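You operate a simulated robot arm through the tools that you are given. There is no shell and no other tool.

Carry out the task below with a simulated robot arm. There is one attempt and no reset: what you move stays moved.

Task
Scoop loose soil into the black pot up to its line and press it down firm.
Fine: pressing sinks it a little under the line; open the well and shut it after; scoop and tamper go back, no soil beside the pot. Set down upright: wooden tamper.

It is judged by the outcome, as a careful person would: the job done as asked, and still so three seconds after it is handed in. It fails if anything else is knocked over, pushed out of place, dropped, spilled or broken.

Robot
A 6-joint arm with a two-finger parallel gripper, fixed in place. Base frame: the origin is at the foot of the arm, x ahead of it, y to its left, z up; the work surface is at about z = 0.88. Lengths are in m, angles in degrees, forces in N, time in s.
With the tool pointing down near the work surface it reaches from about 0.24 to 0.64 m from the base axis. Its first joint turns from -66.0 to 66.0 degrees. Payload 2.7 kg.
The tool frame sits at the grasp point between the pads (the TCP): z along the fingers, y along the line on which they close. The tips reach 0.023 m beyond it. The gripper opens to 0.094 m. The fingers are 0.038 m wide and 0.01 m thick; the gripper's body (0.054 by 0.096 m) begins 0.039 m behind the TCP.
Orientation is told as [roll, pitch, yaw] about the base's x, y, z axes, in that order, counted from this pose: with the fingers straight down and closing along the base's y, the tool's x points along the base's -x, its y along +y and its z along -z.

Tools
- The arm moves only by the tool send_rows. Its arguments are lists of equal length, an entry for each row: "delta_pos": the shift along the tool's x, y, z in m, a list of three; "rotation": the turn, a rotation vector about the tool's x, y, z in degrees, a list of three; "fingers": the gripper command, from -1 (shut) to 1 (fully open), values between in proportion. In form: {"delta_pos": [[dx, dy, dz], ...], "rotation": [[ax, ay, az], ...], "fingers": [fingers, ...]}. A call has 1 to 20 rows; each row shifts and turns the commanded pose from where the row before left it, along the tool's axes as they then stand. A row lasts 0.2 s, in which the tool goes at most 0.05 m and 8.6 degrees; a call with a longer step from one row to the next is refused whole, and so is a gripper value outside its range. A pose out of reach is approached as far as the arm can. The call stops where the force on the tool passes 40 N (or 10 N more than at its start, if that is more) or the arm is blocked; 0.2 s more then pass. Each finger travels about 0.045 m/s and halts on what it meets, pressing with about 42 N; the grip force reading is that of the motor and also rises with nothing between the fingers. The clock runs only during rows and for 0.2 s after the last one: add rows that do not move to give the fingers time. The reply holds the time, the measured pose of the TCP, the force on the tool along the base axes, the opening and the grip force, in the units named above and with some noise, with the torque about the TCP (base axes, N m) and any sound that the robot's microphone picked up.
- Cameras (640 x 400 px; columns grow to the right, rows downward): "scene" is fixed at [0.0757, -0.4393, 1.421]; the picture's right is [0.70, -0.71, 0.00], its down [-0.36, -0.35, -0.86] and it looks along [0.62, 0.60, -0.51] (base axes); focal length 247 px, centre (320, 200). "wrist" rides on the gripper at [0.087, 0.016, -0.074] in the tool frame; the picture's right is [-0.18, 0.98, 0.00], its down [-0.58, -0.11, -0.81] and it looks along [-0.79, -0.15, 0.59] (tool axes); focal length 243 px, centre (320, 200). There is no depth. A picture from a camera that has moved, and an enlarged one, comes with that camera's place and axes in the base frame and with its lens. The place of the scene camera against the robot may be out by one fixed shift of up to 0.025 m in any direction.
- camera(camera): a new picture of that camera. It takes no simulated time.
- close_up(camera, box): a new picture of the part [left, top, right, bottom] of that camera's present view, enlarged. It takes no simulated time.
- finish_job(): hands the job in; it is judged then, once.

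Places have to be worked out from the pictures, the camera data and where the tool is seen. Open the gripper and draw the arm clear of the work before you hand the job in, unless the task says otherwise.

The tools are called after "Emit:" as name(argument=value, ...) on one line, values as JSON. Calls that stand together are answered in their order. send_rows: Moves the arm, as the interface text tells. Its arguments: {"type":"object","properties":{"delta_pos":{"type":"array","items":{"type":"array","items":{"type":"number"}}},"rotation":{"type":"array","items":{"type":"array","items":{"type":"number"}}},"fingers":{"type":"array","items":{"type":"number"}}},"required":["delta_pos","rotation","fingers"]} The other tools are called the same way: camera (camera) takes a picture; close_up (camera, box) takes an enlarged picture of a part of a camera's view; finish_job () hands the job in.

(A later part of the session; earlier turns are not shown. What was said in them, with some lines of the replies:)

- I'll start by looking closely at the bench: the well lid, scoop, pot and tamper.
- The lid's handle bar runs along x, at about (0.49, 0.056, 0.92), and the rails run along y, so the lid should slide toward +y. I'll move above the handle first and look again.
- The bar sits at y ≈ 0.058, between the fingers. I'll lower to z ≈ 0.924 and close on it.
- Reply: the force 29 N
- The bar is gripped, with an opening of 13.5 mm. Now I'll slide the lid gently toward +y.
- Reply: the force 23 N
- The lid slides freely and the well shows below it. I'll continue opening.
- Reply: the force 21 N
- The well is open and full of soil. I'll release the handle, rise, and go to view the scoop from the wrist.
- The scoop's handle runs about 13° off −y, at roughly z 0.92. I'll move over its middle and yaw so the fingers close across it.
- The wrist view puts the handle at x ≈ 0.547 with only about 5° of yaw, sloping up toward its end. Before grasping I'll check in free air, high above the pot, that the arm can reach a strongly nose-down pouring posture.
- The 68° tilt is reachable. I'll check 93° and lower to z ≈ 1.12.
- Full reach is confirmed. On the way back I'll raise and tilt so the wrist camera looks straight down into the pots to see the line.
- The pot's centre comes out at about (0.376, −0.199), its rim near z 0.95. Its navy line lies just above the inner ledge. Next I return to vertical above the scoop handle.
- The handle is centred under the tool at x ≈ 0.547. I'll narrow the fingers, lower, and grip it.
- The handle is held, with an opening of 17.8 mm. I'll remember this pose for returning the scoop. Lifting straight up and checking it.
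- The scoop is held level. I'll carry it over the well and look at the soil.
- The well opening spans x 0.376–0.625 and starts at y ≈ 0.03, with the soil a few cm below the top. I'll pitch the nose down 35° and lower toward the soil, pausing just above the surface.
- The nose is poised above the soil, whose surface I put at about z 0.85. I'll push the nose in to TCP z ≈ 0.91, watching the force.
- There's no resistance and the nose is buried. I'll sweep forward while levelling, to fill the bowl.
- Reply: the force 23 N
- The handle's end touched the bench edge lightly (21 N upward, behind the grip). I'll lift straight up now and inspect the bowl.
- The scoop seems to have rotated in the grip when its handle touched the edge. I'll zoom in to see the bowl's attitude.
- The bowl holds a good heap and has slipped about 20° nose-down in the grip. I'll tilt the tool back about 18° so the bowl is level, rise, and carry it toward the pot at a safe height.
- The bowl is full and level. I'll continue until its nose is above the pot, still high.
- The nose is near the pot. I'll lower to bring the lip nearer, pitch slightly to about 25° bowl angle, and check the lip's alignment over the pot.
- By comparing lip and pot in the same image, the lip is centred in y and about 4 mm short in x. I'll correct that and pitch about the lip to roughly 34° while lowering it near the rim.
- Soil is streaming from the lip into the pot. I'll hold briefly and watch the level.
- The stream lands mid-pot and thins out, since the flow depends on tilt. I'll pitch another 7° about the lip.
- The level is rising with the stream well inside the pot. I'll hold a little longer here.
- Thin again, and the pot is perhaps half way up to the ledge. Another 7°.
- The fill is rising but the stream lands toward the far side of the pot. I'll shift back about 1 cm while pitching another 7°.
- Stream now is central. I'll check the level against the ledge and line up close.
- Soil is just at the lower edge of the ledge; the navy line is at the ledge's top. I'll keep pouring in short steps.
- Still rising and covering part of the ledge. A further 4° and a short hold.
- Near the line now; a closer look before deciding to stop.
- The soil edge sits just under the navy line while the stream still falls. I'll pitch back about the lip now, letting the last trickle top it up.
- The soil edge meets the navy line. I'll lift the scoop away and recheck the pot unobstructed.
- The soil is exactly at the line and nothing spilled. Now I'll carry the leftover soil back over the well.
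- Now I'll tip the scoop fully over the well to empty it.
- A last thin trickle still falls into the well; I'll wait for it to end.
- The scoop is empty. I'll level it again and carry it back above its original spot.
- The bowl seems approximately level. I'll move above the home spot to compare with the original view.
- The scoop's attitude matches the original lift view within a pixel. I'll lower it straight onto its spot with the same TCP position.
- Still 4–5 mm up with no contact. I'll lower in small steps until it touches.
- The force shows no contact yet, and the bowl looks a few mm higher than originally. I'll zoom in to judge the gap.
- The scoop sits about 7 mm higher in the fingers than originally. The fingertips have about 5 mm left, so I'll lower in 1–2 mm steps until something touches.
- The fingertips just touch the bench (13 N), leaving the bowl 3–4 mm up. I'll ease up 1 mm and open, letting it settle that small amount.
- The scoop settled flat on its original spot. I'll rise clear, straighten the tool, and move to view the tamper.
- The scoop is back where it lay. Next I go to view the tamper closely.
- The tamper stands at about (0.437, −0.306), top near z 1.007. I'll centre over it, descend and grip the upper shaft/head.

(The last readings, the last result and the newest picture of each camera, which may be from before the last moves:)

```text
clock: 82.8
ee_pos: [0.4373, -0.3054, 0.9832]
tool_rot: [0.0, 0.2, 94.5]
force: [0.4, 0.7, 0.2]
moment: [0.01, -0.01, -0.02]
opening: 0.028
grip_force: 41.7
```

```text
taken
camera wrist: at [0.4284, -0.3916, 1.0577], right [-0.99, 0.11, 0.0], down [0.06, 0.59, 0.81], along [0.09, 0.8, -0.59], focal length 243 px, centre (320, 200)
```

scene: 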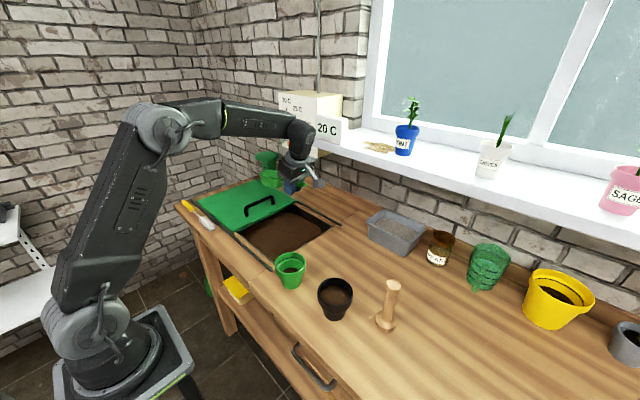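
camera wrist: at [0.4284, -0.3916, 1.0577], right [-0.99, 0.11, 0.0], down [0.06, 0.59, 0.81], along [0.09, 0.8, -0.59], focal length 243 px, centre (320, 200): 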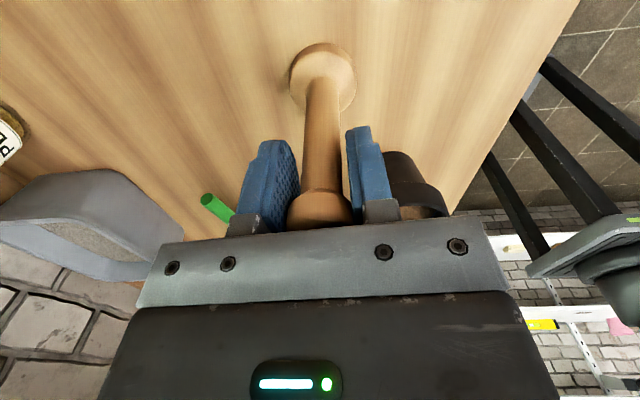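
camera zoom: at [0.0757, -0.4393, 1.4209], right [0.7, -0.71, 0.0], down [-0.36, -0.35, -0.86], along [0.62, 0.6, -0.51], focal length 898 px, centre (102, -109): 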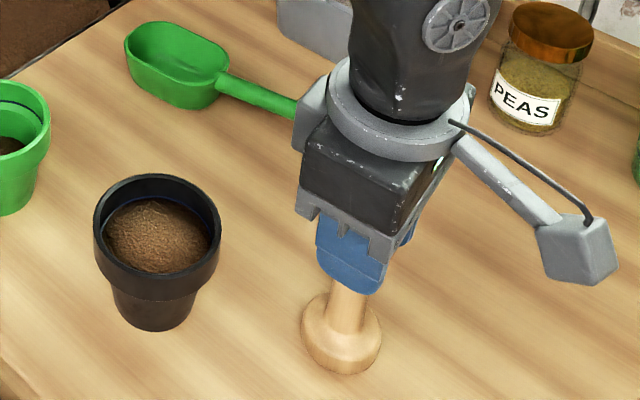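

The tamper's 28 mm head is gripped. I'll lift it and move it above the pot centre, then check the alignment.

Emit:
send_rows(delta_pos=[[0, 0, -0.01], [0, 0, -0.03], [0, 0, -0.04], [0, 0, -0.03], [-0.02745, 0.0129, 0], [-0.02745, 0.0129, 0], [-0.02745, 0.0129, 0], [-0.02745, 0.0129, 0], [0, 0, 0]], rotation=[[0, 0, 0], [0, 0, 0], [0, 0, 0], [0, 0, 0], [0, 0, 0], [0, 0, 0], [0, 0, 0], [0, 0, 0], [0, 0, 0]], fingers=[-1, -1, -1, -1, -1, -1, -1, -1, -1])

Emit:
close_up(camera="scene", box=[290, 220, 410, 330])

Emit:
close_up(camera="wrist", box=[220, 0, 420, 240])

```text
clock: 84.8
ee_pos: [0.3782, -0.1998, 1.0911]
tool_rot: [0.0, 0.1, 94.4]
force: [0.5, 0.3, 0.2]
moment: [0.01, -0.02, 0.01]
opening: 0.028
grip_force: 42.3
```

```text
3.64 times, centred on (350, 275) of scene
camera zoom: at [0.0757, -0.4393, 1.421], right [0.7, -0.71, 0.0], down [-0.36, -0.35, -0.86], along [0.62, 0.6, -0.51], focal length 898 px, centre (211, -73)
```

zoom: 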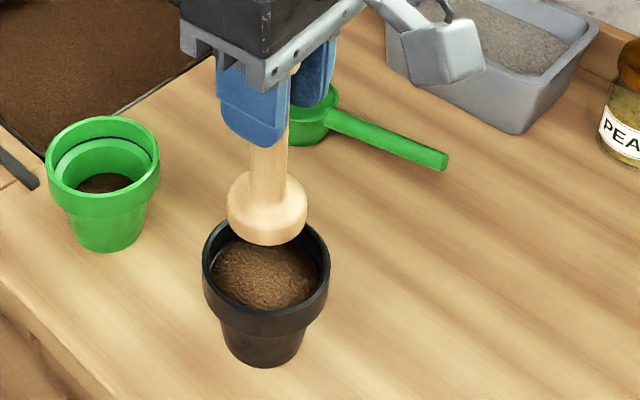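

```text
1.67 times, centred on (320, 120) of wrist
camera zoom: at [0.3685, -0.2862, 1.1659], right [-0.99, 0.11, 0.0], down [0.06, 0.59, 0.81], along [0.09, 0.8, -0.59], focal length 404 px, centre (320, 333)
```

zoom: 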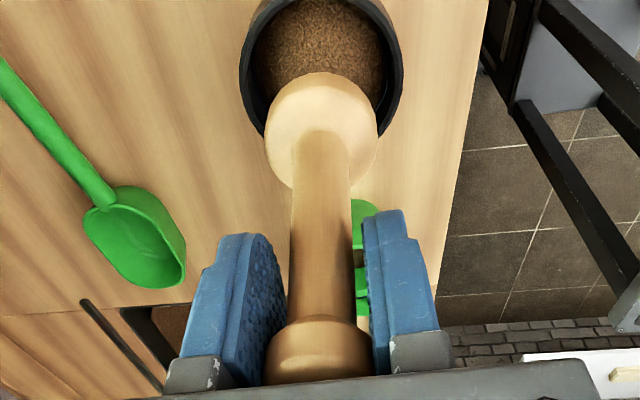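

The tamper's axis matches the pot centre to within about 2–3 mm. I'll shift 3 mm in −y, and lower until just above the soil.

Emit:
send_rows(delta_pos=[[0.003, 0.0, 0], [0, 0, 0.015], [0, 0, 0.015], [0, 0, 0.01], [0, 0, 0]], rotation=[[0, 0, 0], [0, 0, 0], [0, 0, 0], [0, 0, 0], [0, 0, 0]], fingers=[-1, -1, -1, -1, -1])

Emit:
close_up(camera="scene", box=[310, 250, 370, 310])

Emit:
close_up(camera="wrist", box=[220, 0, 420, 240])

```text
clock: 86.0
ee_pos: [0.3779, -0.202, 1.0515]
tool_rot: [0.0, 0.0, 94.5]
force: [-0.1, -0.1, -1.2]
moment: [0.0, -0.01, -0.02]
opening: 0.0278
grip_force: 41.7
```

```text
6.67 times, centred on (340, 280) of scene
camera zoom: at [0.0757, -0.4393, 1.4209], right [0.7, -0.71, 0.0], down [-0.36, -0.35, -0.86], along [0.62, 0.6, -0.51], focal length 1647 px, centre (187, -333)
```

zoom: 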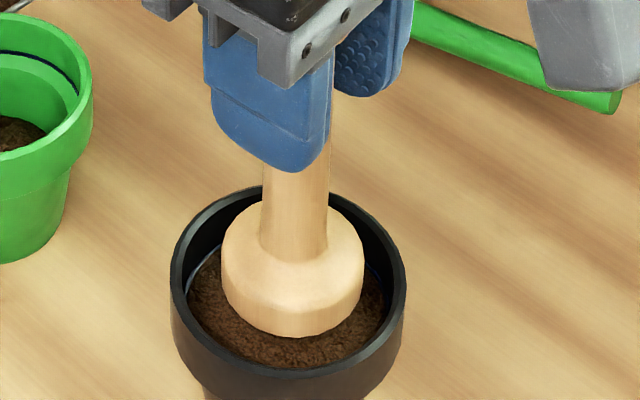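

```text
1.67 times, centred on (320, 120) of wrist
camera zoom: at [0.3689, -0.289, 1.1263], right [-0.99, 0.11, 0.0], down [0.06, 0.59, 0.81], along [0.09, 0.8, -0.59], focal length 404 px, centre (320, 333)
```

zoom: 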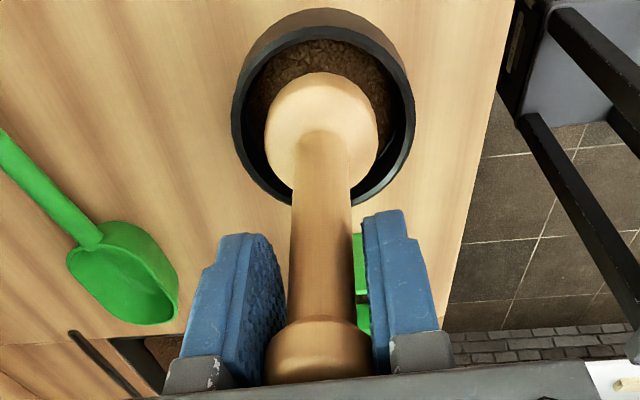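

Nicely centred, with soil visible all round. Now I'll lower gently onto the soil, watching the force.

Emit:
send_rows(delta_pos=[[0.002, 0.001, 0.002], [0, 0, 0.003], [0, 0, 0.003], [0, 0, 0]], rotation=[[0, 0, 0], [0, 0, 0], [0, 0, 0], [0, 0, 0]], fingers=[-1, -1, -1, -1])

Emit:
close_up(camera="scene", box=[310, 250, 370, 310])

```text
clock: 87.0
ee_pos: [0.3768, -0.2054, 1.0439]
tool_rot: [0.0, 0.1, 94.4]
force: [-0.5, -0.1, -0.9]
moment: [-0.03, -0.02, -0.01]
opening: 0.0278
grip_force: 41.9
```

```text
6.67 times, centred on (340, 280) of scene
camera zoom: at [0.0757, -0.4393, 1.4209], right [0.7, -0.71, 0.0], down [-0.36, -0.35, -0.86], along [0.62, 0.6, -0.51], focal length 1647 px, centre (187, -333)
```

zoom: 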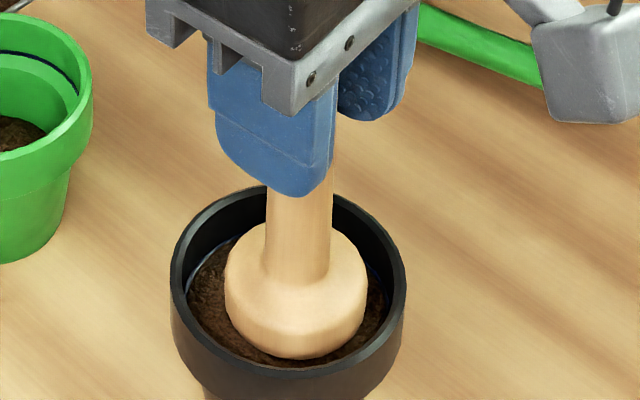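

No contact force yet. I'll re-centre by 2 mm and press further.

Emit:
send_rows(delta_pos=[[-0.0025, 0.0015, 0.001], [0, 0, 0.002], [0, 0, 0.002], [0, 0, 0.002], [0, 0, 0]], rotation=[[0, 0, 0], [0, 0, 0], [0, 0, 0], [0, 0, 0], [0, 0, 0]], fingers=[-1, -1, -1, -1, -1])

Emit:
close_up(camera="scene", box=[310, 250, 370, 310])

```text
clock: 88.2
ee_pos: [0.3744, -0.2033, 1.037]
tool_rot: [0.0, 0.1, 94.6]
force: [-0.3, 0.6, -0.4]
moment: [-0.01, -0.03, 0.01]
opening: 0.0277
grip_force: 42.3
```

```text
6.67 times, centred on (340, 280) of scene
camera zoom: at [0.0757, -0.4393, 1.4209], right [0.7, -0.71, 0.0], down [-0.36, -0.35, -0.86], along [0.62, 0.6, -0.51], focal length 1647 px, centre (187, -333)
```

zoom: 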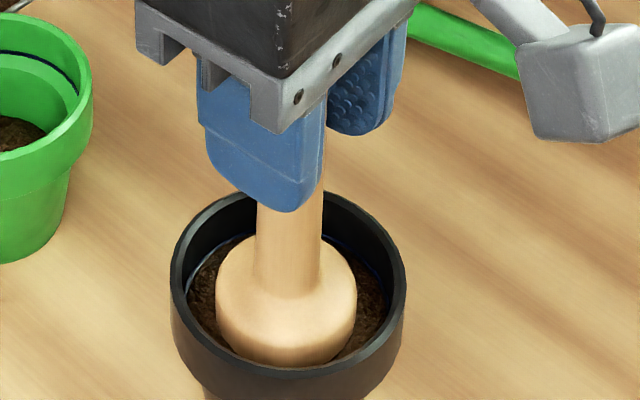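

Emit:
send_rows(delta_pos=[[0, 0, 0.0015], [0, 0, 0.0015], [0, 0, 0.0015], [0, 0, 0]], rotation=[[0, 0, 0], [0, 0, 0], [0, 0, 0], [0, 0, 0]], fingers=[-1, -1, -1, -1])

Emit:
close_up(camera="scene", box=[310, 250, 370, 310])

```text
clock: 89.2
ee_pos: [0.3748, -0.2033, 1.0324]
tool_rot: [0.0, 0.0, 94.5]
force: [0.6, 0.1, 1.2]
moment: [-0.01, 0.03, -0.02]
opening: 0.0278
grip_force: 41.9
```

```text
6.67 times, centred on (340, 280) of scene
camera zoom: at [0.0757, -0.4393, 1.421], right [0.7, -0.71, 0.0], down [-0.36, -0.35, -0.86], along [0.62, 0.6, -0.51], focal length 1647 px, centre (187, -333)
```

zoom: 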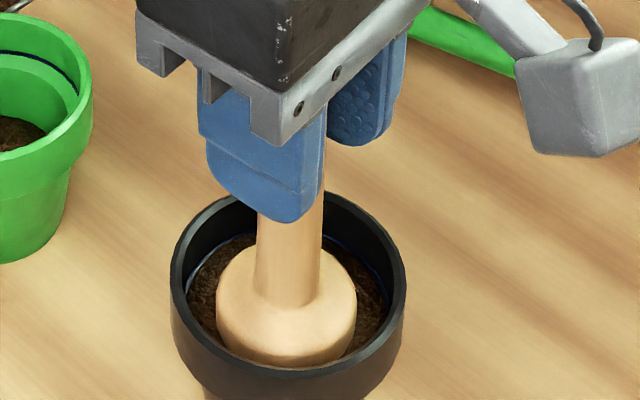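

First hint of contact. Continuing in 1 mm steps.

Emit:
send_rows(delta_pos=[[0, 0, 0.001], [0, 0, 0.001], [0, 0, 0]], rotation=[[0, 0, 0], [0, 0, 0], [0, 0, 0]], fingers=[-1, -1, -1])

```text
clock: 90.0
ee_pos: [0.3749, -0.2009, 1.0306]
tool_rot: [0.0, 0.2, 94.5]
force: [0.3, 0.3, 1.7]
moment: [-0.01, -0.02, 0.02]
opening: 0.0278
grip_force: 42.3
```

Emit:
send_rows(delta_pos=[[0, 0, 0.001], [0, 0, 0.001], [0, 0, 0.001], [0, 0, 0]], rotation=[[0, 0, 0], [0, 0, 0], [0, 0, 0], [0, 0, 0]], fingers=[-1, -1, -1, -1])

Emit:
close_up(camera="scene", box=[310, 250, 370, 310])

```text
clock: 91.0
ee_pos: [0.3751, -0.2026, 1.0285]
tool_rot: [-0.1, 0.1, 94.5]
force: [-0.1, 0.6, 3.2]
moment: [0.03, 0.0, -0.01]
opening: 0.0278
grip_force: 42.5
```

```text
6.67 times, centred on (340, 280) of scene
camera zoom: at [0.0757, -0.4393, 1.421], right [0.7, -0.71, 0.0], down [-0.36, -0.35, -0.86], along [0.62, 0.6, -0.51], focal length 1647 px, centre (187, -333)
```

zoom: 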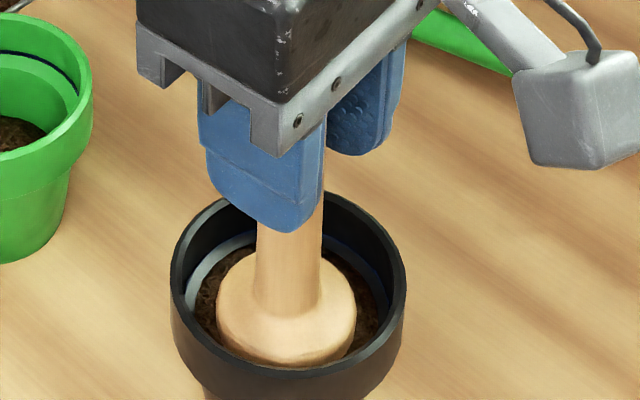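

The soil is sinking slightly under the tamper (3 N), with the ledge just showing. I'll keep pressing until it firms up.

Emit:
send_rows(delta_pos=[[0, 0, 0.001], [0, 0, 0.001], [0, 0, 0]], rotation=[[0, 0, 0], [0, 0, 0], [0, 0, 0]], fingers=[-1, -1, -1])

Emit:
close_up(camera="scene", box=[310, 250, 370, 310])

```text
clock: 91.8
ee_pos: [0.3752, -0.2023, 1.0256]
tool_rot: [0.0, 0.1, 94.5]
force: [-0.4, 0.1, 6.3]
moment: [0.02, 0.03, 0.02]
opening: 0.0276
grip_force: 41.5
```

```text
6.67 times, centred on (340, 280) of scene
camera zoom: at [0.0757, -0.4393, 1.421], right [0.7, -0.71, 0.0], down [-0.36, -0.35, -0.86], along [0.62, 0.6, -0.51], focal length 1647 px, centre (187, -333)
```

zoom: 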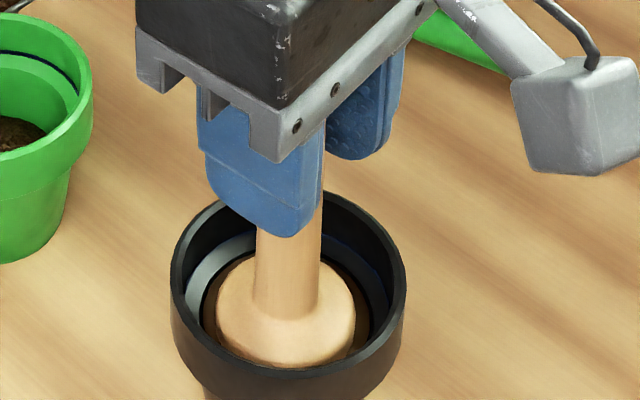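

Force is rising (6 N) as it compacts. I'll press a bit more to firm it.

Emit:
send_rows(delta_pos=[[0, 0, 0.001], [0, 0, 0.001], [0, 0, 0]], rotation=[[0, 0, 0], [0, 0, 0], [0, 0, 0]], fingers=[-1, -1, -1])

Emit:
close_up(camera="scene", box=[310, 250, 370, 310])

```text
clock: 92.6
ee_pos: [0.3747, -0.2022, 1.0232]
tool_rot: [-0.2, 0.1, 94.5]
force: [0.8, -0.1, 8.7]
moment: [0.06, 0.01, -0.01]
opening: 0.0276
grip_force: 42.1
```

```text
6.67 times, centred on (340, 280) of scene
camera zoom: at [0.0756, -0.4392, 1.421], right [0.7, -0.71, 0.0], down [-0.36, -0.35, -0.86], along [0.62, 0.6, -0.51], focal length 1647 px, centre (187, -333)
```

zoom: 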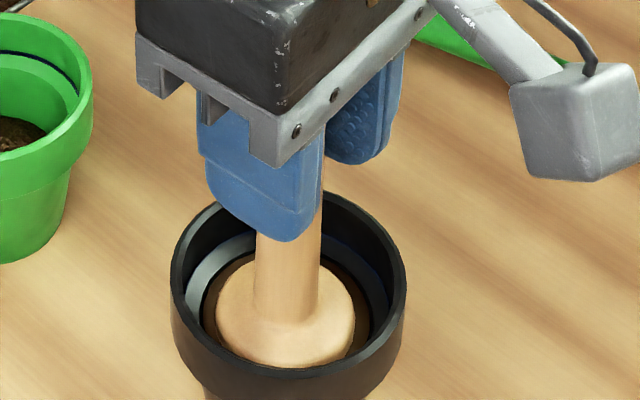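

The level looks nearly unchanged this time as force rises to 9 N. I'll press on toward about 20–25 N for firmness.

Emit:
send_rows(delta_pos=[[0, 0, 0.001], [0, 0, 0.001], [0, 0, 0.001], [0, 0, 0]], rotation=[[0, 0, 0], [0, 0, 0], [0, 0, 0], [0, 0, 0]], fingers=[-1, -1, -1, -1])

Emit:
close_up(camera="scene", box=[310, 250, 370, 310])

```text
clock: 93.6
ee_pos: [0.3754, -0.2037, 1.0211]
tool_rot: [-0.1, 0.0, 94.6]
force: [0.7, 0.4, 13.6]
moment: [0.02, -0.01, 0.06]
opening: 0.0279
grip_force: 41.8
```

```text
6.67 times, centred on (340, 280) of scene
camera zoom: at [0.0756, -0.4392, 1.421], right [0.7, -0.71, 0.0], down [-0.36, -0.35, -0.86], along [0.62, 0.6, -0.51], focal length 1647 px, centre (187, -333)
```

zoom: 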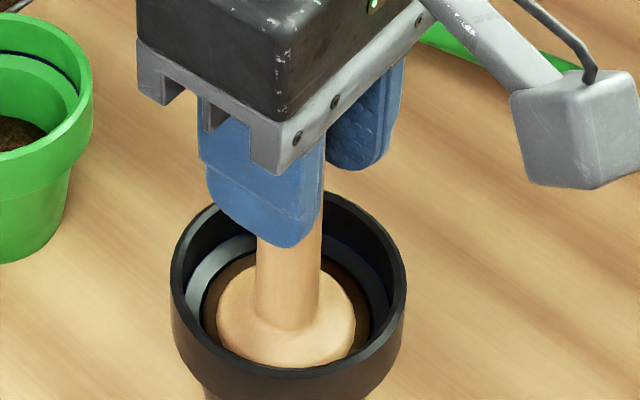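

Emit:
send_rows(delta_pos=[[0, 0, 0.001], [0, 0, 0.001], [0, 0, 0.001], [0, 0, 0]], rotation=[[0, 0, 0], [0, 0, 0], [0, 0, 0], [0, 0, 0]], fingers=[-1, -1, -1, -1])

Emit:
close_up(camera="scene", box=[310, 250, 370, 310])

```text
clock: 94.6
ee_pos: [0.3748, -0.2018, 1.0178]
tool_rot: [-0.1, 0.2, 94.5]
force: [-0.3, -0.1, 17.4]
moment: [0.05, 0.02, 0.0]
opening: 0.0279
grip_force: 42.6
```

```text
6.67 times, centred on (340, 280) of scene
camera zoom: at [0.0755, -0.4392, 1.421], right [0.7, -0.71, 0.0], down [-0.36, -0.35, -0.86], along [0.62, 0.6, -0.51], focal length 1647 px, centre (187, -333)
```

zoom: 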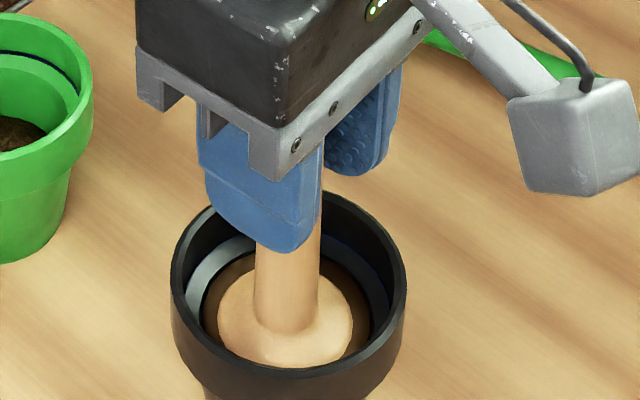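

The level has stopped dropping while the force climbs to 17 N, so it's compacting firm. One last push and a short hold, then lift.

Emit:
send_rows(delta_pos=[[0, 0, 0.001], [0, 0, 0.001], [0, 0, 0.001], [0, 0, 0], [0, 0, 0]], rotation=[[0, 0, 0], [0, 0, 0], [0, 0, 0], [0, 0, 0], [0, 0, 0]], fingers=[-1, -1, -1, -1, -1])

Emit:
close_up(camera="scene", box=[310, 250, 370, 310])

```text
clock: 95.8
ee_pos: [0.3767, -0.2025, 1.0144]
tool_rot: [-0.1, 0.1, 94.4]
force: [-0.9, 0.8, 21.3]
moment: [0.05, -0.02, 0.0]
opening: 0.0279
grip_force: 41.9
```

```text
6.67 times, centred on (340, 280) of scene
camera zoom: at [0.0755, -0.4392, 1.421], right [0.7, -0.71, 0.0], down [-0.36, -0.35, -0.86], along [0.62, 0.6, -0.51], focal length 1647 px, centre (187, -333)
```

zoom: 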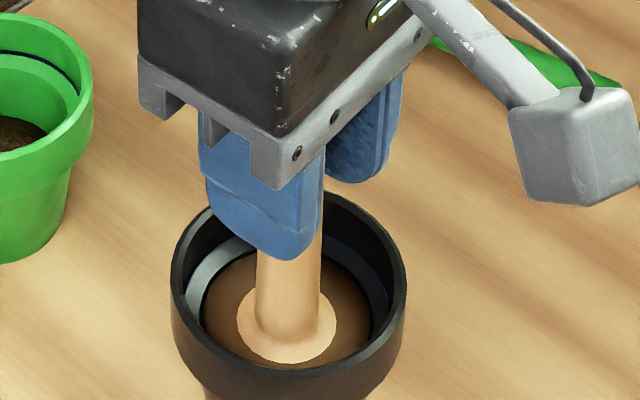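

The soil level holds steady at 21 N, so it's firm. Lifting the tamper straight out.

Emit:
send_rows(delta_pos=[[0, 0, -0.01], [0, 0, -0.02], [0, 0, -0.03], [0, 0, -0.03], [0, 0, -0.01], [0, 0, 0]], rotation=[[0, 0, 0], [0, 0, 0], [0, 0, 0], [0, 0, 0], [0, 0, 0], [0, 0, 0]], fingers=[-1, -1, -1, -1, -1, -1])

Emit:
close_up(camera="scene", box=[310, 250, 370, 330])

Emit:
close_up(camera="wrist", box=[220, 0, 420, 240])

```text
clock: 97.2
ee_pos: [0.3764, -0.2027, 1.1153]
tool_rot: [0.0, 0.1, 94.5]
force: [-0.1, -0.5, -0.8]
moment: [0.01, -0.02, -0.01]
opening: 0.0277
grip_force: 42.1
```

```text
5.00 times, centred on (340, 290) of scene
camera zoom: at [0.0757, -0.4393, 1.4209], right [0.7, -0.71, 0.0], down [-0.36, -0.35, -0.86], along [0.62, 0.6, -0.51], focal length 1235 px, centre (220, -250)
```

zoom: 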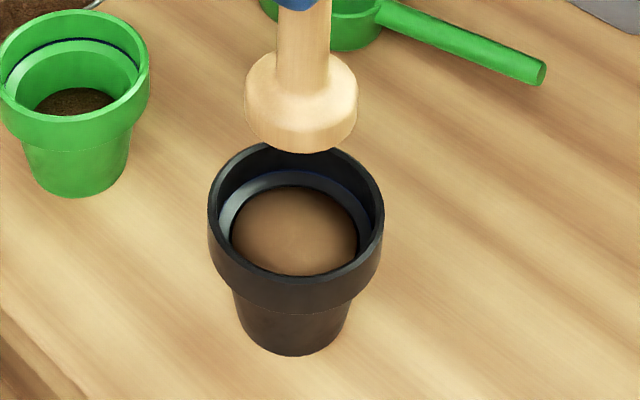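

```text
1.67 times, centred on (320, 120) of wrist
camera zoom: at [0.3667, -0.2892, 1.19], right [-0.99, 0.11, 0.0], down [0.06, 0.59, 0.81], along [0.09, 0.8, -0.59], focal length 404 px, centre (320, 333)
```

zoom: 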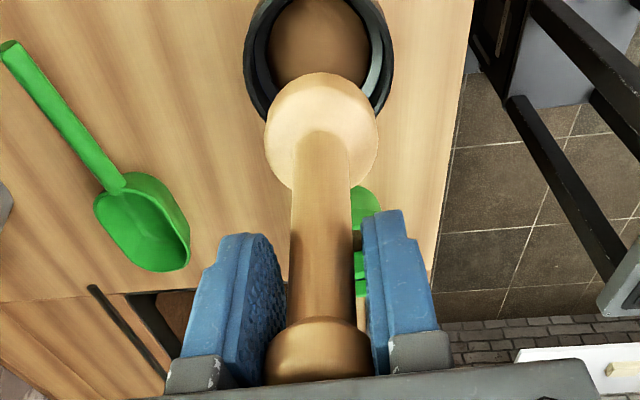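

The soil is smooth and firm, sunk slightly below the line, with nothing spilled. Now I carry the tamper back to its spot and lower it.

Emit:
send_rows(delta_pos=[[0.0268, -0.01315, 0], [0.0268, -0.01315, 0], [0.0268, -0.01315, 0], [0.0268, -0.01315, 0], [0, 0, 0], [0, 0, 0.035], [0, 0, 0.035], [0, 0, 0.03], [0, 0, 0.02], [0, 0, 0.006], [0, 0, 0]], rotation=[[0, 0, 0], [0, 0, 0], [0, 0, 0], [0, 0, 0], [0, 0, 0], [0, 0, 0], [0, 0, 0], [0, 0, 0], [0, 0, 0], [0, 0, 0], [0, 0, 0]], fingers=[-1, -1, -1, -1, -1, -1, -1, -1, -1, -1, -1])

Emit:
close_up(camera="scene", box=[350, 270, 420, 340])

```text
clock: 99.6
ee_pos: [0.4353, -0.3073, 0.9885]
tool_rot: [0.0, 0.0, 94.5]
force: [0.4, 0.0, -0.6]
moment: [0.04, -0.02, -0.02]
opening: 0.0275
grip_force: 41.7
```

```text
5.71 times, centred on (385, 305) of scene
camera zoom: at [0.0757, -0.4393, 1.4209], right [0.7, -0.71, 0.0], down [-0.36, -0.35, -0.86], along [0.62, 0.6, -0.51], focal length 1411 px, centre (-51, -400)
```

zoom: 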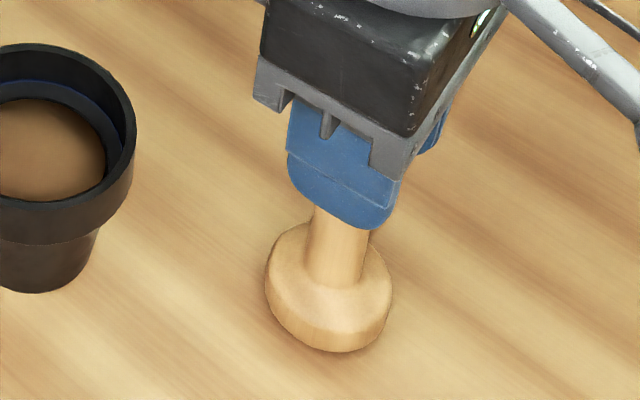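

Now 1–2 mm steps down to contact.

Emit:
send_rows(delta_pos=[[-0.0018, -0.002, 0.001], [0, 0, 0.0015], [0, 0, 0.001], [0, 0, 0]], rotation=[[0, 0, 0], [0, 0, 0], [0, 0, 0], [0, 0, 0]], fingers=[-1, -1, -1, -1])

```text
clock: 100.6
ee_pos: [0.4378, -0.3051, 0.9858]
tool_rot: [-0.1, 0.1, 94.5]
force: [0.5, -0.4, -1.3]
moment: [0.0, -0.02, 0.01]
opening: 0.0274
grip_force: 42.0
```

Emit:
send_rows(delta_pos=[[0, 0, 0.001], [0, 0, 0.001], [0, 0, 0]], rotation=[[0, 0, 0], [0, 0, 0], [0, 0, 0]], fingers=[-1, -1, -1])

```text
clock: 101.4
ee_pos: [0.437, -0.3036, 0.9845]
tool_rot: [0.0, 0.0, 94.5]
force: [-0.2, -0.1, -0.8]
moment: [-0.02, 0.0, 0.0]
opening: 0.0274
grip_force: 42.2
```

Emit:
send_rows(delta_pos=[[0, 0, 0.001], [0, 0, 0.001], [0, 0, 0]], rotation=[[0, 0, 0], [0, 0, 0], [0, 0, 0]], fingers=[-1, -1, -1])

Emit:
close_up(camera="scene", box=[350, 270, 420, 340])

Emit:
camera(camera="wrist")

```text
clock: 102.2
ee_pos: [0.438, -0.3035, 0.9825]
tool_rot: [0.0, 0.1, 94.4]
force: [-0.9, 0.4, 0.5]
moment: [0.06, 0.05, -0.01]
opening: 0.0274
grip_force: 42.4
```

```text
5.71 times, centred on (385, 305) of scene
camera zoom: at [0.0757, -0.4393, 1.421], right [0.7, -0.71, 0.0], down [-0.36, -0.35, -0.86], along [0.62, 0.6, -0.51], focal length 1411 px, centre (-51, -400)
```

zoom: 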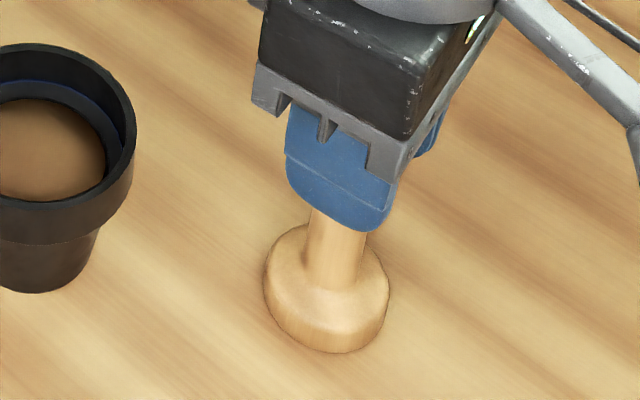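

```text
taken
camera wrist: at [0.4299, -0.3906, 1.0566], right [-0.99, 0.11, 0.0], down [0.06, 0.59, 0.81], along [0.09, 0.8, -0.59], focal length 243 px, centre (320, 200)
```

wrist: 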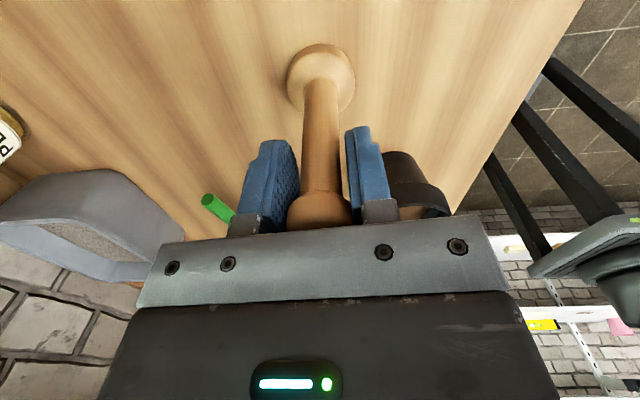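

Nearly identical to the grasp view, with contact just starting. A touch more to confirm it's standing.

Emit:
send_rows(delta_pos=[[0, 0, 0.001], [0, 0, 0.0008], [0, 0, 0]], rotation=[[0, 0, 0], [0, 0, 0], [0, 0, 0]], fingers=[-1, -1, -1])

```text
clock: 103.0
ee_pos: [0.4381, -0.3043, 0.9827]
tool_rot: [-0.3, 0.2, 94.6]
force: [-2.5, 1.9, 22.0]
moment: [0.36, 0.27, -0.01]
opening: 0.0274
grip_force: 41.9
```

Firm contact (22 N). I'll ease off 1 mm and open the fingers.

Emit:
send_rows(delta_pos=[[0, 0, -0.0013], [0, 0, 0], [0, 0, 0], [0, 0, 0], [0, 0, 0], [0, 0, 0], [0, 0, 0]], rotation=[[0, 0, 0], [0, 0, 0], [0, 0, 0], [0, 0, 0], [0, 0, 0], [0, 0, 0], [0, 0, 0]], fingers=[-1, -0.2, 0.2, 0.6, 1, 1, 1])

Emit:
close_up(camera="scene", box=[350, 270, 420, 340])

Emit:
camera(camera="wrist")

```text
clock: 104.6
ee_pos: [0.4381, -0.3035, 0.9801]
tool_rot: [0.0, 0.1, 94.5]
force: [0.4, 0.9, 0.7]
moment: [0.01, 0.02, 0.02]
opening: 0.0939
grip_force: 0.1
```

```text
5.71 times, centred on (385, 305) of scene
camera zoom: at [0.0757, -0.4393, 1.421], right [0.7, -0.71, 0.0], down [-0.36, -0.35, -0.86], along [0.62, 0.6, -0.51], focal length 1411 px, centre (-51, -400)
```

zoom: 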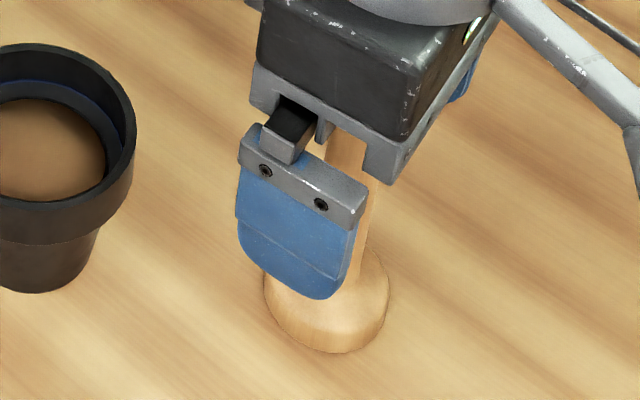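

```text
taken
camera wrist: at [0.4297, -0.3899, 1.0556], right [-0.99, 0.11, 0.0], down [0.06, 0.59, 0.81], along [0.09, 0.8, -0.59], focal length 243 px, centre (320, 200)
```

wrist: 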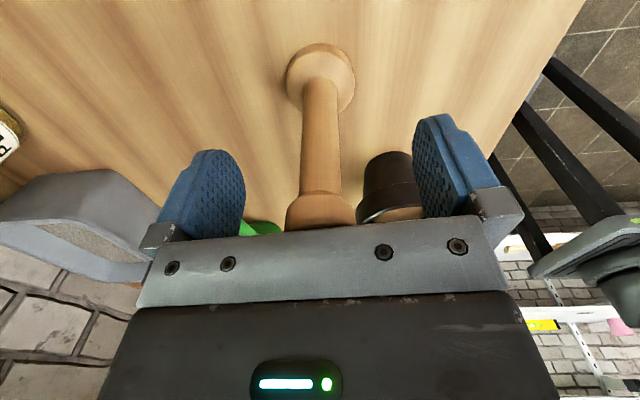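

The tamper stands free and upright. I'll rise and turn the gripper back to close along y for the lid.

Emit:
send_rows(delta_pos=[[0, 0, -0.02], [0, 0, -0.04], [0, 0, -0.04], [0, 0, -0.04], [0, 0, -0.04], [0, 0, 0], [0, 0, 0], [0, 0, 0], [0, 0, 0], [0, 0, 0], [0, 0, 0], [0, 0, 0], [0, 0, 0], [0, 0, 0], [0, 0, 0], [0, 0, 0], [0, 0, 0], [0, 0, 0]], rotation=[[0, 0, 0], [0, 0, 0], [0, 0, 0], [0, 0, 0], [0, 0, 0], [0, 0, 7.9], [0, 0, 7.9], [0, 0, 7.9], [0, 0, 7.9], [0, 0, 7.9], [0, 0, 7.9], [0, 0, 7.9], [0, 0, 7.9], [0, 0, 7.9], [0, 0, 7.9], [0, 0, 7.9], [0, 0, 7.6], [0, 0, 0]], fingers=[1, 1, 1, 1, 1, 1, 1, 1, 1, 1, 1, 1, 1, 1, 1, 1, 1, 1])

Emit:
camera(camera="scene")

```text
clock: 108.4
ee_pos: [0.4385, -0.3033, 1.1611]
tool_rot: [-0.2, 0.0, -0.1]
force: [0.1, 0.4, 0.3]
moment: [0.0, -0.03, 0.0]
opening: 0.094
grip_force: 0.0
```

```text
taken
```

scene: 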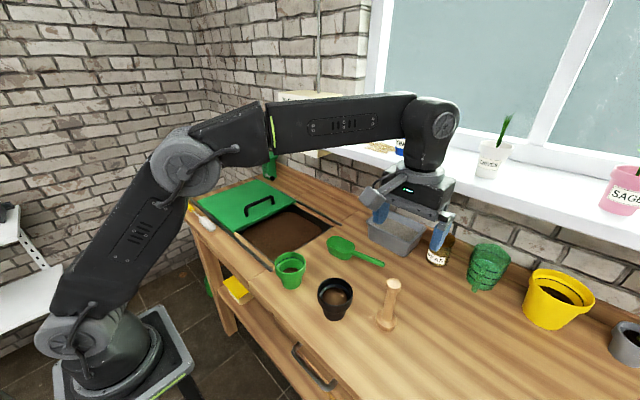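

All items look right. Moving over the lid's handle now.

Emit:
send_rows(delta_pos=[[-0.0032, 0.0372, 0.0069], [-0.0032, 0.0372, 0.0069], [-0.0032, 0.0372, 0.0069], [-0.0032, 0.0372, 0.0069], [-0.0032, 0.0372, 0.0069], [-0.0032, 0.0372, 0.0069], [-0.0032, 0.0372, 0.0069], [-0.0032, 0.0372, 0.0069], [-0.0032, 0.0372, 0.0069], [-0.0032, 0.0372, 0.0069], [-0.0032, 0.0372, 0.0069], [-0.0032, 0.0372, 0.0069], [-0.0032, 0.0372, 0.0069], [-0.0032, 0.0372, 0.0069], [-0.0032, 0.0372, 0.0069], [-0.0032, 0.0372, 0.0069], [0, 0, 0]], rotation=[[0, 0, 0], [0, 0, 0], [0, 0, 0], [0, 0, 0], [0, 0, 0], [0, 0, 0], [0, 0, 0], [0, 0, 0], [0, 0, 0], [0, 0, 0], [0, 0, 0], [0, 0, 0], [0, 0, 0], [0, 0, 0], [0, 0, 0], [0, 0, 0], [0, 0, 0]], fingers=[1, 1, 1, 1, 1, 1, 1, 1, 1, 1, 1, 1, 1, 1, 1, 1, 1])

Emit:
camera(camera="wrist")

```text
clock: 112.0
ee_pos: [0.4872, 0.2931, 1.0494]
tool_rot: [-0.2, 0.0, -0.1]
force: [0.5, -0.5, 0.3]
moment: [-0.02, -0.02, 0.0]
opening: 0.094
grip_force: 0.1
```

```text
taken
camera wrist: at [0.4015, 0.3102, 1.1243], right [0.19, 0.98, 0.0], down [0.58, -0.11, 0.81], along [0.79, -0.15, -0.59], focal length 243 px, centre (320, 200)
```

wrist: 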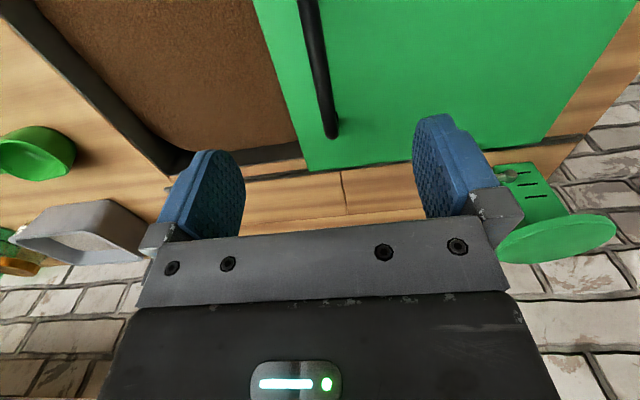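

The handle is between the fingers as expected. Lower and grip.

Emit:
send_rows(delta_pos=[[0, 0, 0.035], [0, 0, 0.035], [0, 0, 0.03], [0, 0, 0.024], [0, 0, 0], [0, 0, 0], [0, 0, 0], [0, 0, 0], [0, 0, 0], [0, 0, 0], [0, 0, 0]], rotation=[[0, 0, 0], [0, 0, 0], [0, 0, 0], [0, 0, 0], [0, 0, 0], [0, 0, 0], [0, 0, 0], [0, 0, 0], [0, 0, 0], [0, 0, 0], [0, 0, 0]], fingers=[1, 1, 1, 1, 1, -1, -1, -1, -1, -1, -1])

```text
clock: 114.4
ee_pos: [0.4899, 0.2919, 0.923]
tool_rot: [-0.1, 0.0, 0.1]
force: [-0.4, -0.6, -0.4]
moment: [-0.01, -0.04, 0.05]
opening: 0.0136
grip_force: 44.9
```

Gripped. Sliding the lid back toward −y, slowing near the closed position (handle at y ≈ 0.060).

Emit:
send_rows(delta_pos=[[0, -0.005, 0], [0, -0.012, 0], [0, -0.015, 0], [0, -0.015, 0], [0, -0.015, 0], [0, -0.015, 0], [0, -0.015, 0], [0, -0.015, 0], [0, -0.015, 0], [0, -0.015, 0], [0, -0.015, 0], [0, -0.015, 0], [0, -0.015, 0], [0, -0.015, 0], [0, -0.012, 0], [0, -0.01, 0], [0, 0, 0]], rotation=[[0, 0, 0], [0, 0, 0], [0, 0, 0], [0, 0, 0], [0, 0, 0], [0, 0, 0], [0, 0, 0], [0, 0, 0], [0, 0, 0], [0, 0, 0], [0, 0, 0], [0, 0, 0], [0, 0, 0], [0, 0, 0], [0, 0, 0], [0, 0, 0], [0, 0, 0]], fingers=[-1, -1, -1, -1, -1, -1, -1, -1, -1, -1, -1, -1, -1, -1, -1, -1, -1])

Emit:
close_up(camera="scene", box=[170, 130, 400, 300])

```text
clock: 118.0
ee_pos: [0.4878, 0.0729, 0.9245]
tool_rot: [-0.1, 0.2, 0.0]
force: [-7.3, 0.3, -16.3]
moment: [-0.02, 0.98, 0.13]
opening: 0.0136
grip_force: 44.7
```

```text
2.35 times, centred on (285, 215) of scene
camera zoom: at [0.0758, -0.4392, 1.421], right [0.7, -0.71, 0.0], down [-0.36, -0.35, -0.86], along [0.62, 0.6, -0.51], focal length 581 px, centre (402, 165)
```

zoom: 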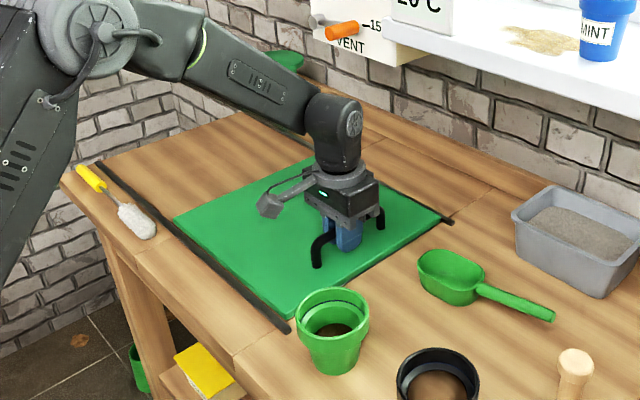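

About 13 mm to go; slow finish until it meets its stop.

Emit:
send_rows(delta_pos=[[0, -0.004, 0], [0, -0.004, 0], [0, -0.003, 0], [0, -0.002, 0], [0, -0.001, 0], [0, 0, 0]], rotation=[[0, 0, 0], [0, 0, 0], [0, 0, 0], [0, 0, 0], [0, 0, 0], [0, 0, 0]], fingers=[-1, -1, -1, -1, -1, -1])

Emit:
close_up(camera="scene", box=[170, 130, 400, 300])

```text
clock: 119.4
ee_pos: [0.489, 0.059, 0.9247]
tool_rot: [0.0, 0.1, 0.1]
force: [-9.2, 12.9, -22.1]
moment: [-0.04, 0.57, 0.01]
opening: 0.0136
grip_force: 45.1
```

```text
2.35 times, centred on (285, 215) of scene
camera zoom: at [0.0759, -0.4389, 1.4211], right [0.7, -0.71, 0.0], down [-0.36, -0.35, -0.86], along [0.62, 0.6, -0.51], focal length 581 px, centre (402, 165)
```

zoom: 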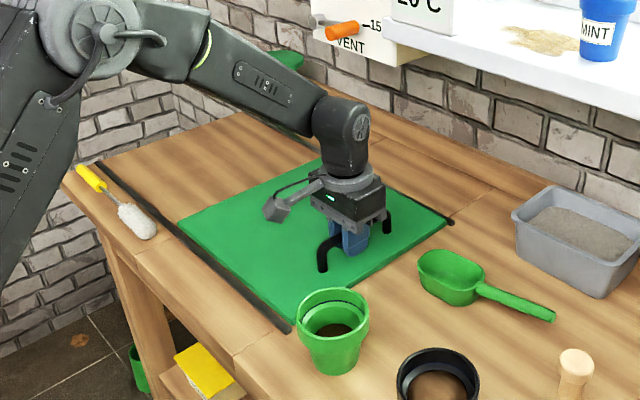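

The lid is at its stop, fully shut. I'll release, rise and withdraw the arm to its start area.

Emit:
send_rows(delta_pos=[[0, 0, 0], [0, 0, 0], [0, 0, 0], [0, 0, 0], [0, 0, 0], [0, 0, -0.03], [0, 0, -0.04], [0, 0, -0.04], [0.02, -0.015, -0.03], [0.02, -0.015, -0.03], [0.02, -0.015, -0.03], [0.02, -0.015, -0.03], [0.02, -0.015, -0.03], [0.02, -0.015, -0.03], [0.02, -0.015, -0.03], [0.02, -0.015, -0.03], [0.02, -0.015, -0.03], [0.02, -0.015, -0.01], [0, 0, 0]], rotation=[[0, 0, 0], [0, 0, 0], [0, 0, 0], [0, 0, 0], [0, 0, 0], [0, 0, 0], [0, 0, 0], [0, 0, 0], [0, 0, 0], [0, 0, 0], [0, 0, 0], [0, 0, 0], [0, 0, 0], [0, 0, 0], [0, 0, 0], [0, 0, 0], [0, 0, 0], [0, 0, 0], [0, 0, 0]], fingers=[1, 1, 1, 1, 1, 1, 1, 1, 1, 1, 1, 1, 1, 1, 1, 1, 1, 1, 1])

Emit:
camera(camera="scene")

Emit:
close_up(camera="scene", box=[170, 170, 430, 340])

Emit:
close_up(camera="scene", box=[310, 268, 365, 325])

Emit:
camera(camera="wrist")

```text
clock: 123.4
ee_pos: [0.2905, -0.0896, 1.3177]
tool_rot: [-0.1, -0.1, 0.0]
force: [0.1, -1.0, 0.3]
moment: [0.0, 0.04, 0.01]
opening: 0.0938
grip_force: 0.1
```

```text
taken
```

scene: 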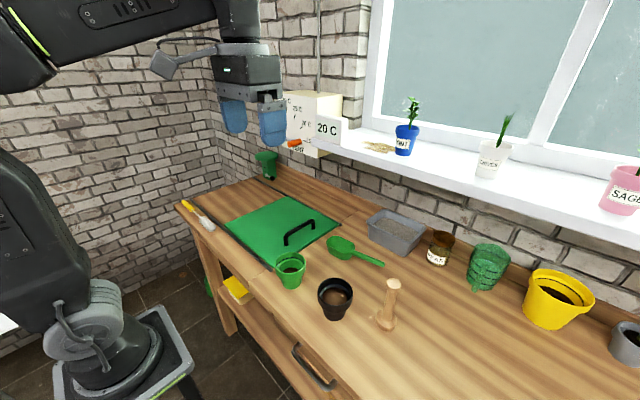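

```text
2.35 times, centred on (300, 255) of scene
camera zoom: at [0.0757, -0.4393, 1.421], right [0.7, -0.71, 0.0], down [-0.36, -0.35, -0.86], along [0.62, 0.6, -0.51], focal length 581 px, centre (367, 71)
```

zoom: 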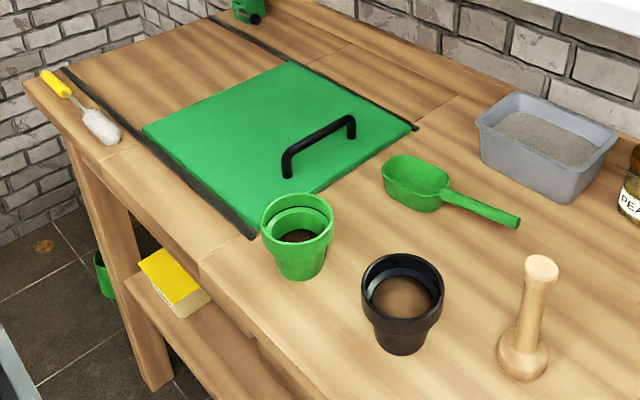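

```text
7.02 times, centred on (338, 296) of scene
camera zoom: at [0.0757, -0.4393, 1.421], right [0.7, -0.71, 0.0], down [-0.36, -0.35, -0.86], along [0.62, 0.6, -0.51], focal length 1733 px, centre (197, -477)
```

zoom: 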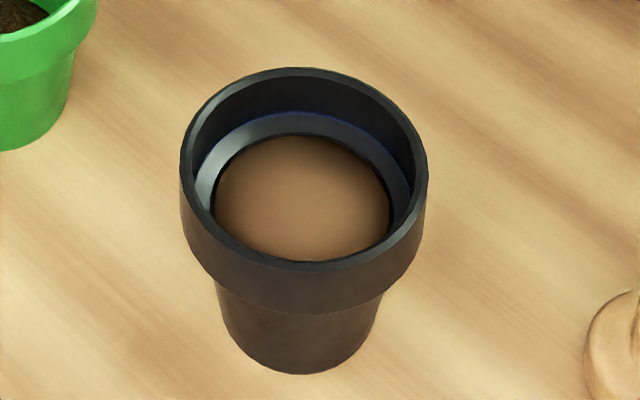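

```text
taken
camera wrist: at [0.2045, -0.073, 1.3924], right [0.18, 0.98, 0.0], down [0.58, -0.11, 0.81], along [0.79, -0.15, -0.59], focal length 243 px, centre (320, 200)
```

wrist: 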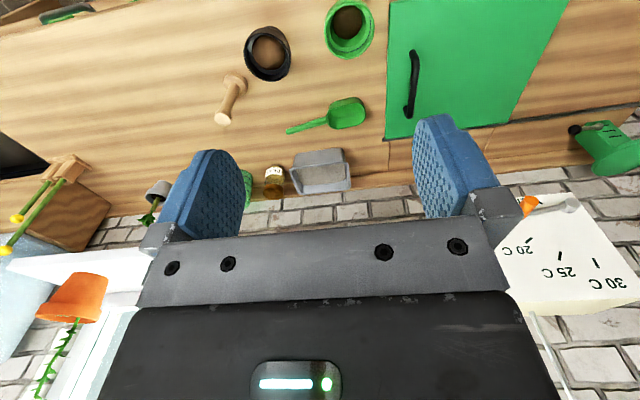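

Everything checks out in the final views. The pot was filled to its line and pressed firm, so the soil now sits a little under it, with none beside the pot. The scoop and upright tamper are back in their places, the lid is shut, and the arm is clear with the gripper open. I'm handing the job in.

Emit:
finish_job()

```text
The job is handed in.
```

The job is handed in. The black pot was filled to its line with loose soil, then pressed firm at about 21 N. The soil now sits roughly 5–7 mm under the line, and I did not top it up afterwards.

- **Spillage:** I saw no soil beside the pot or elsewhere on the bench. The leftover soil in the scoop went back into the well.
- **Well:** it was opened for scooping, and the lid is slid back to its stop.
- **Scoop:** it is back on its original spot to within about 5 mm. It twisted in the grip when its handle touched the edge of the well opening, so I released it 3–4 mm above the bench and it settled flat.
- **Tamper:** it stands upright on its original spot.
- **Everything else:** the last pictures show nothing knocked over or moved. The gripper is open and the arm is clear of the work.
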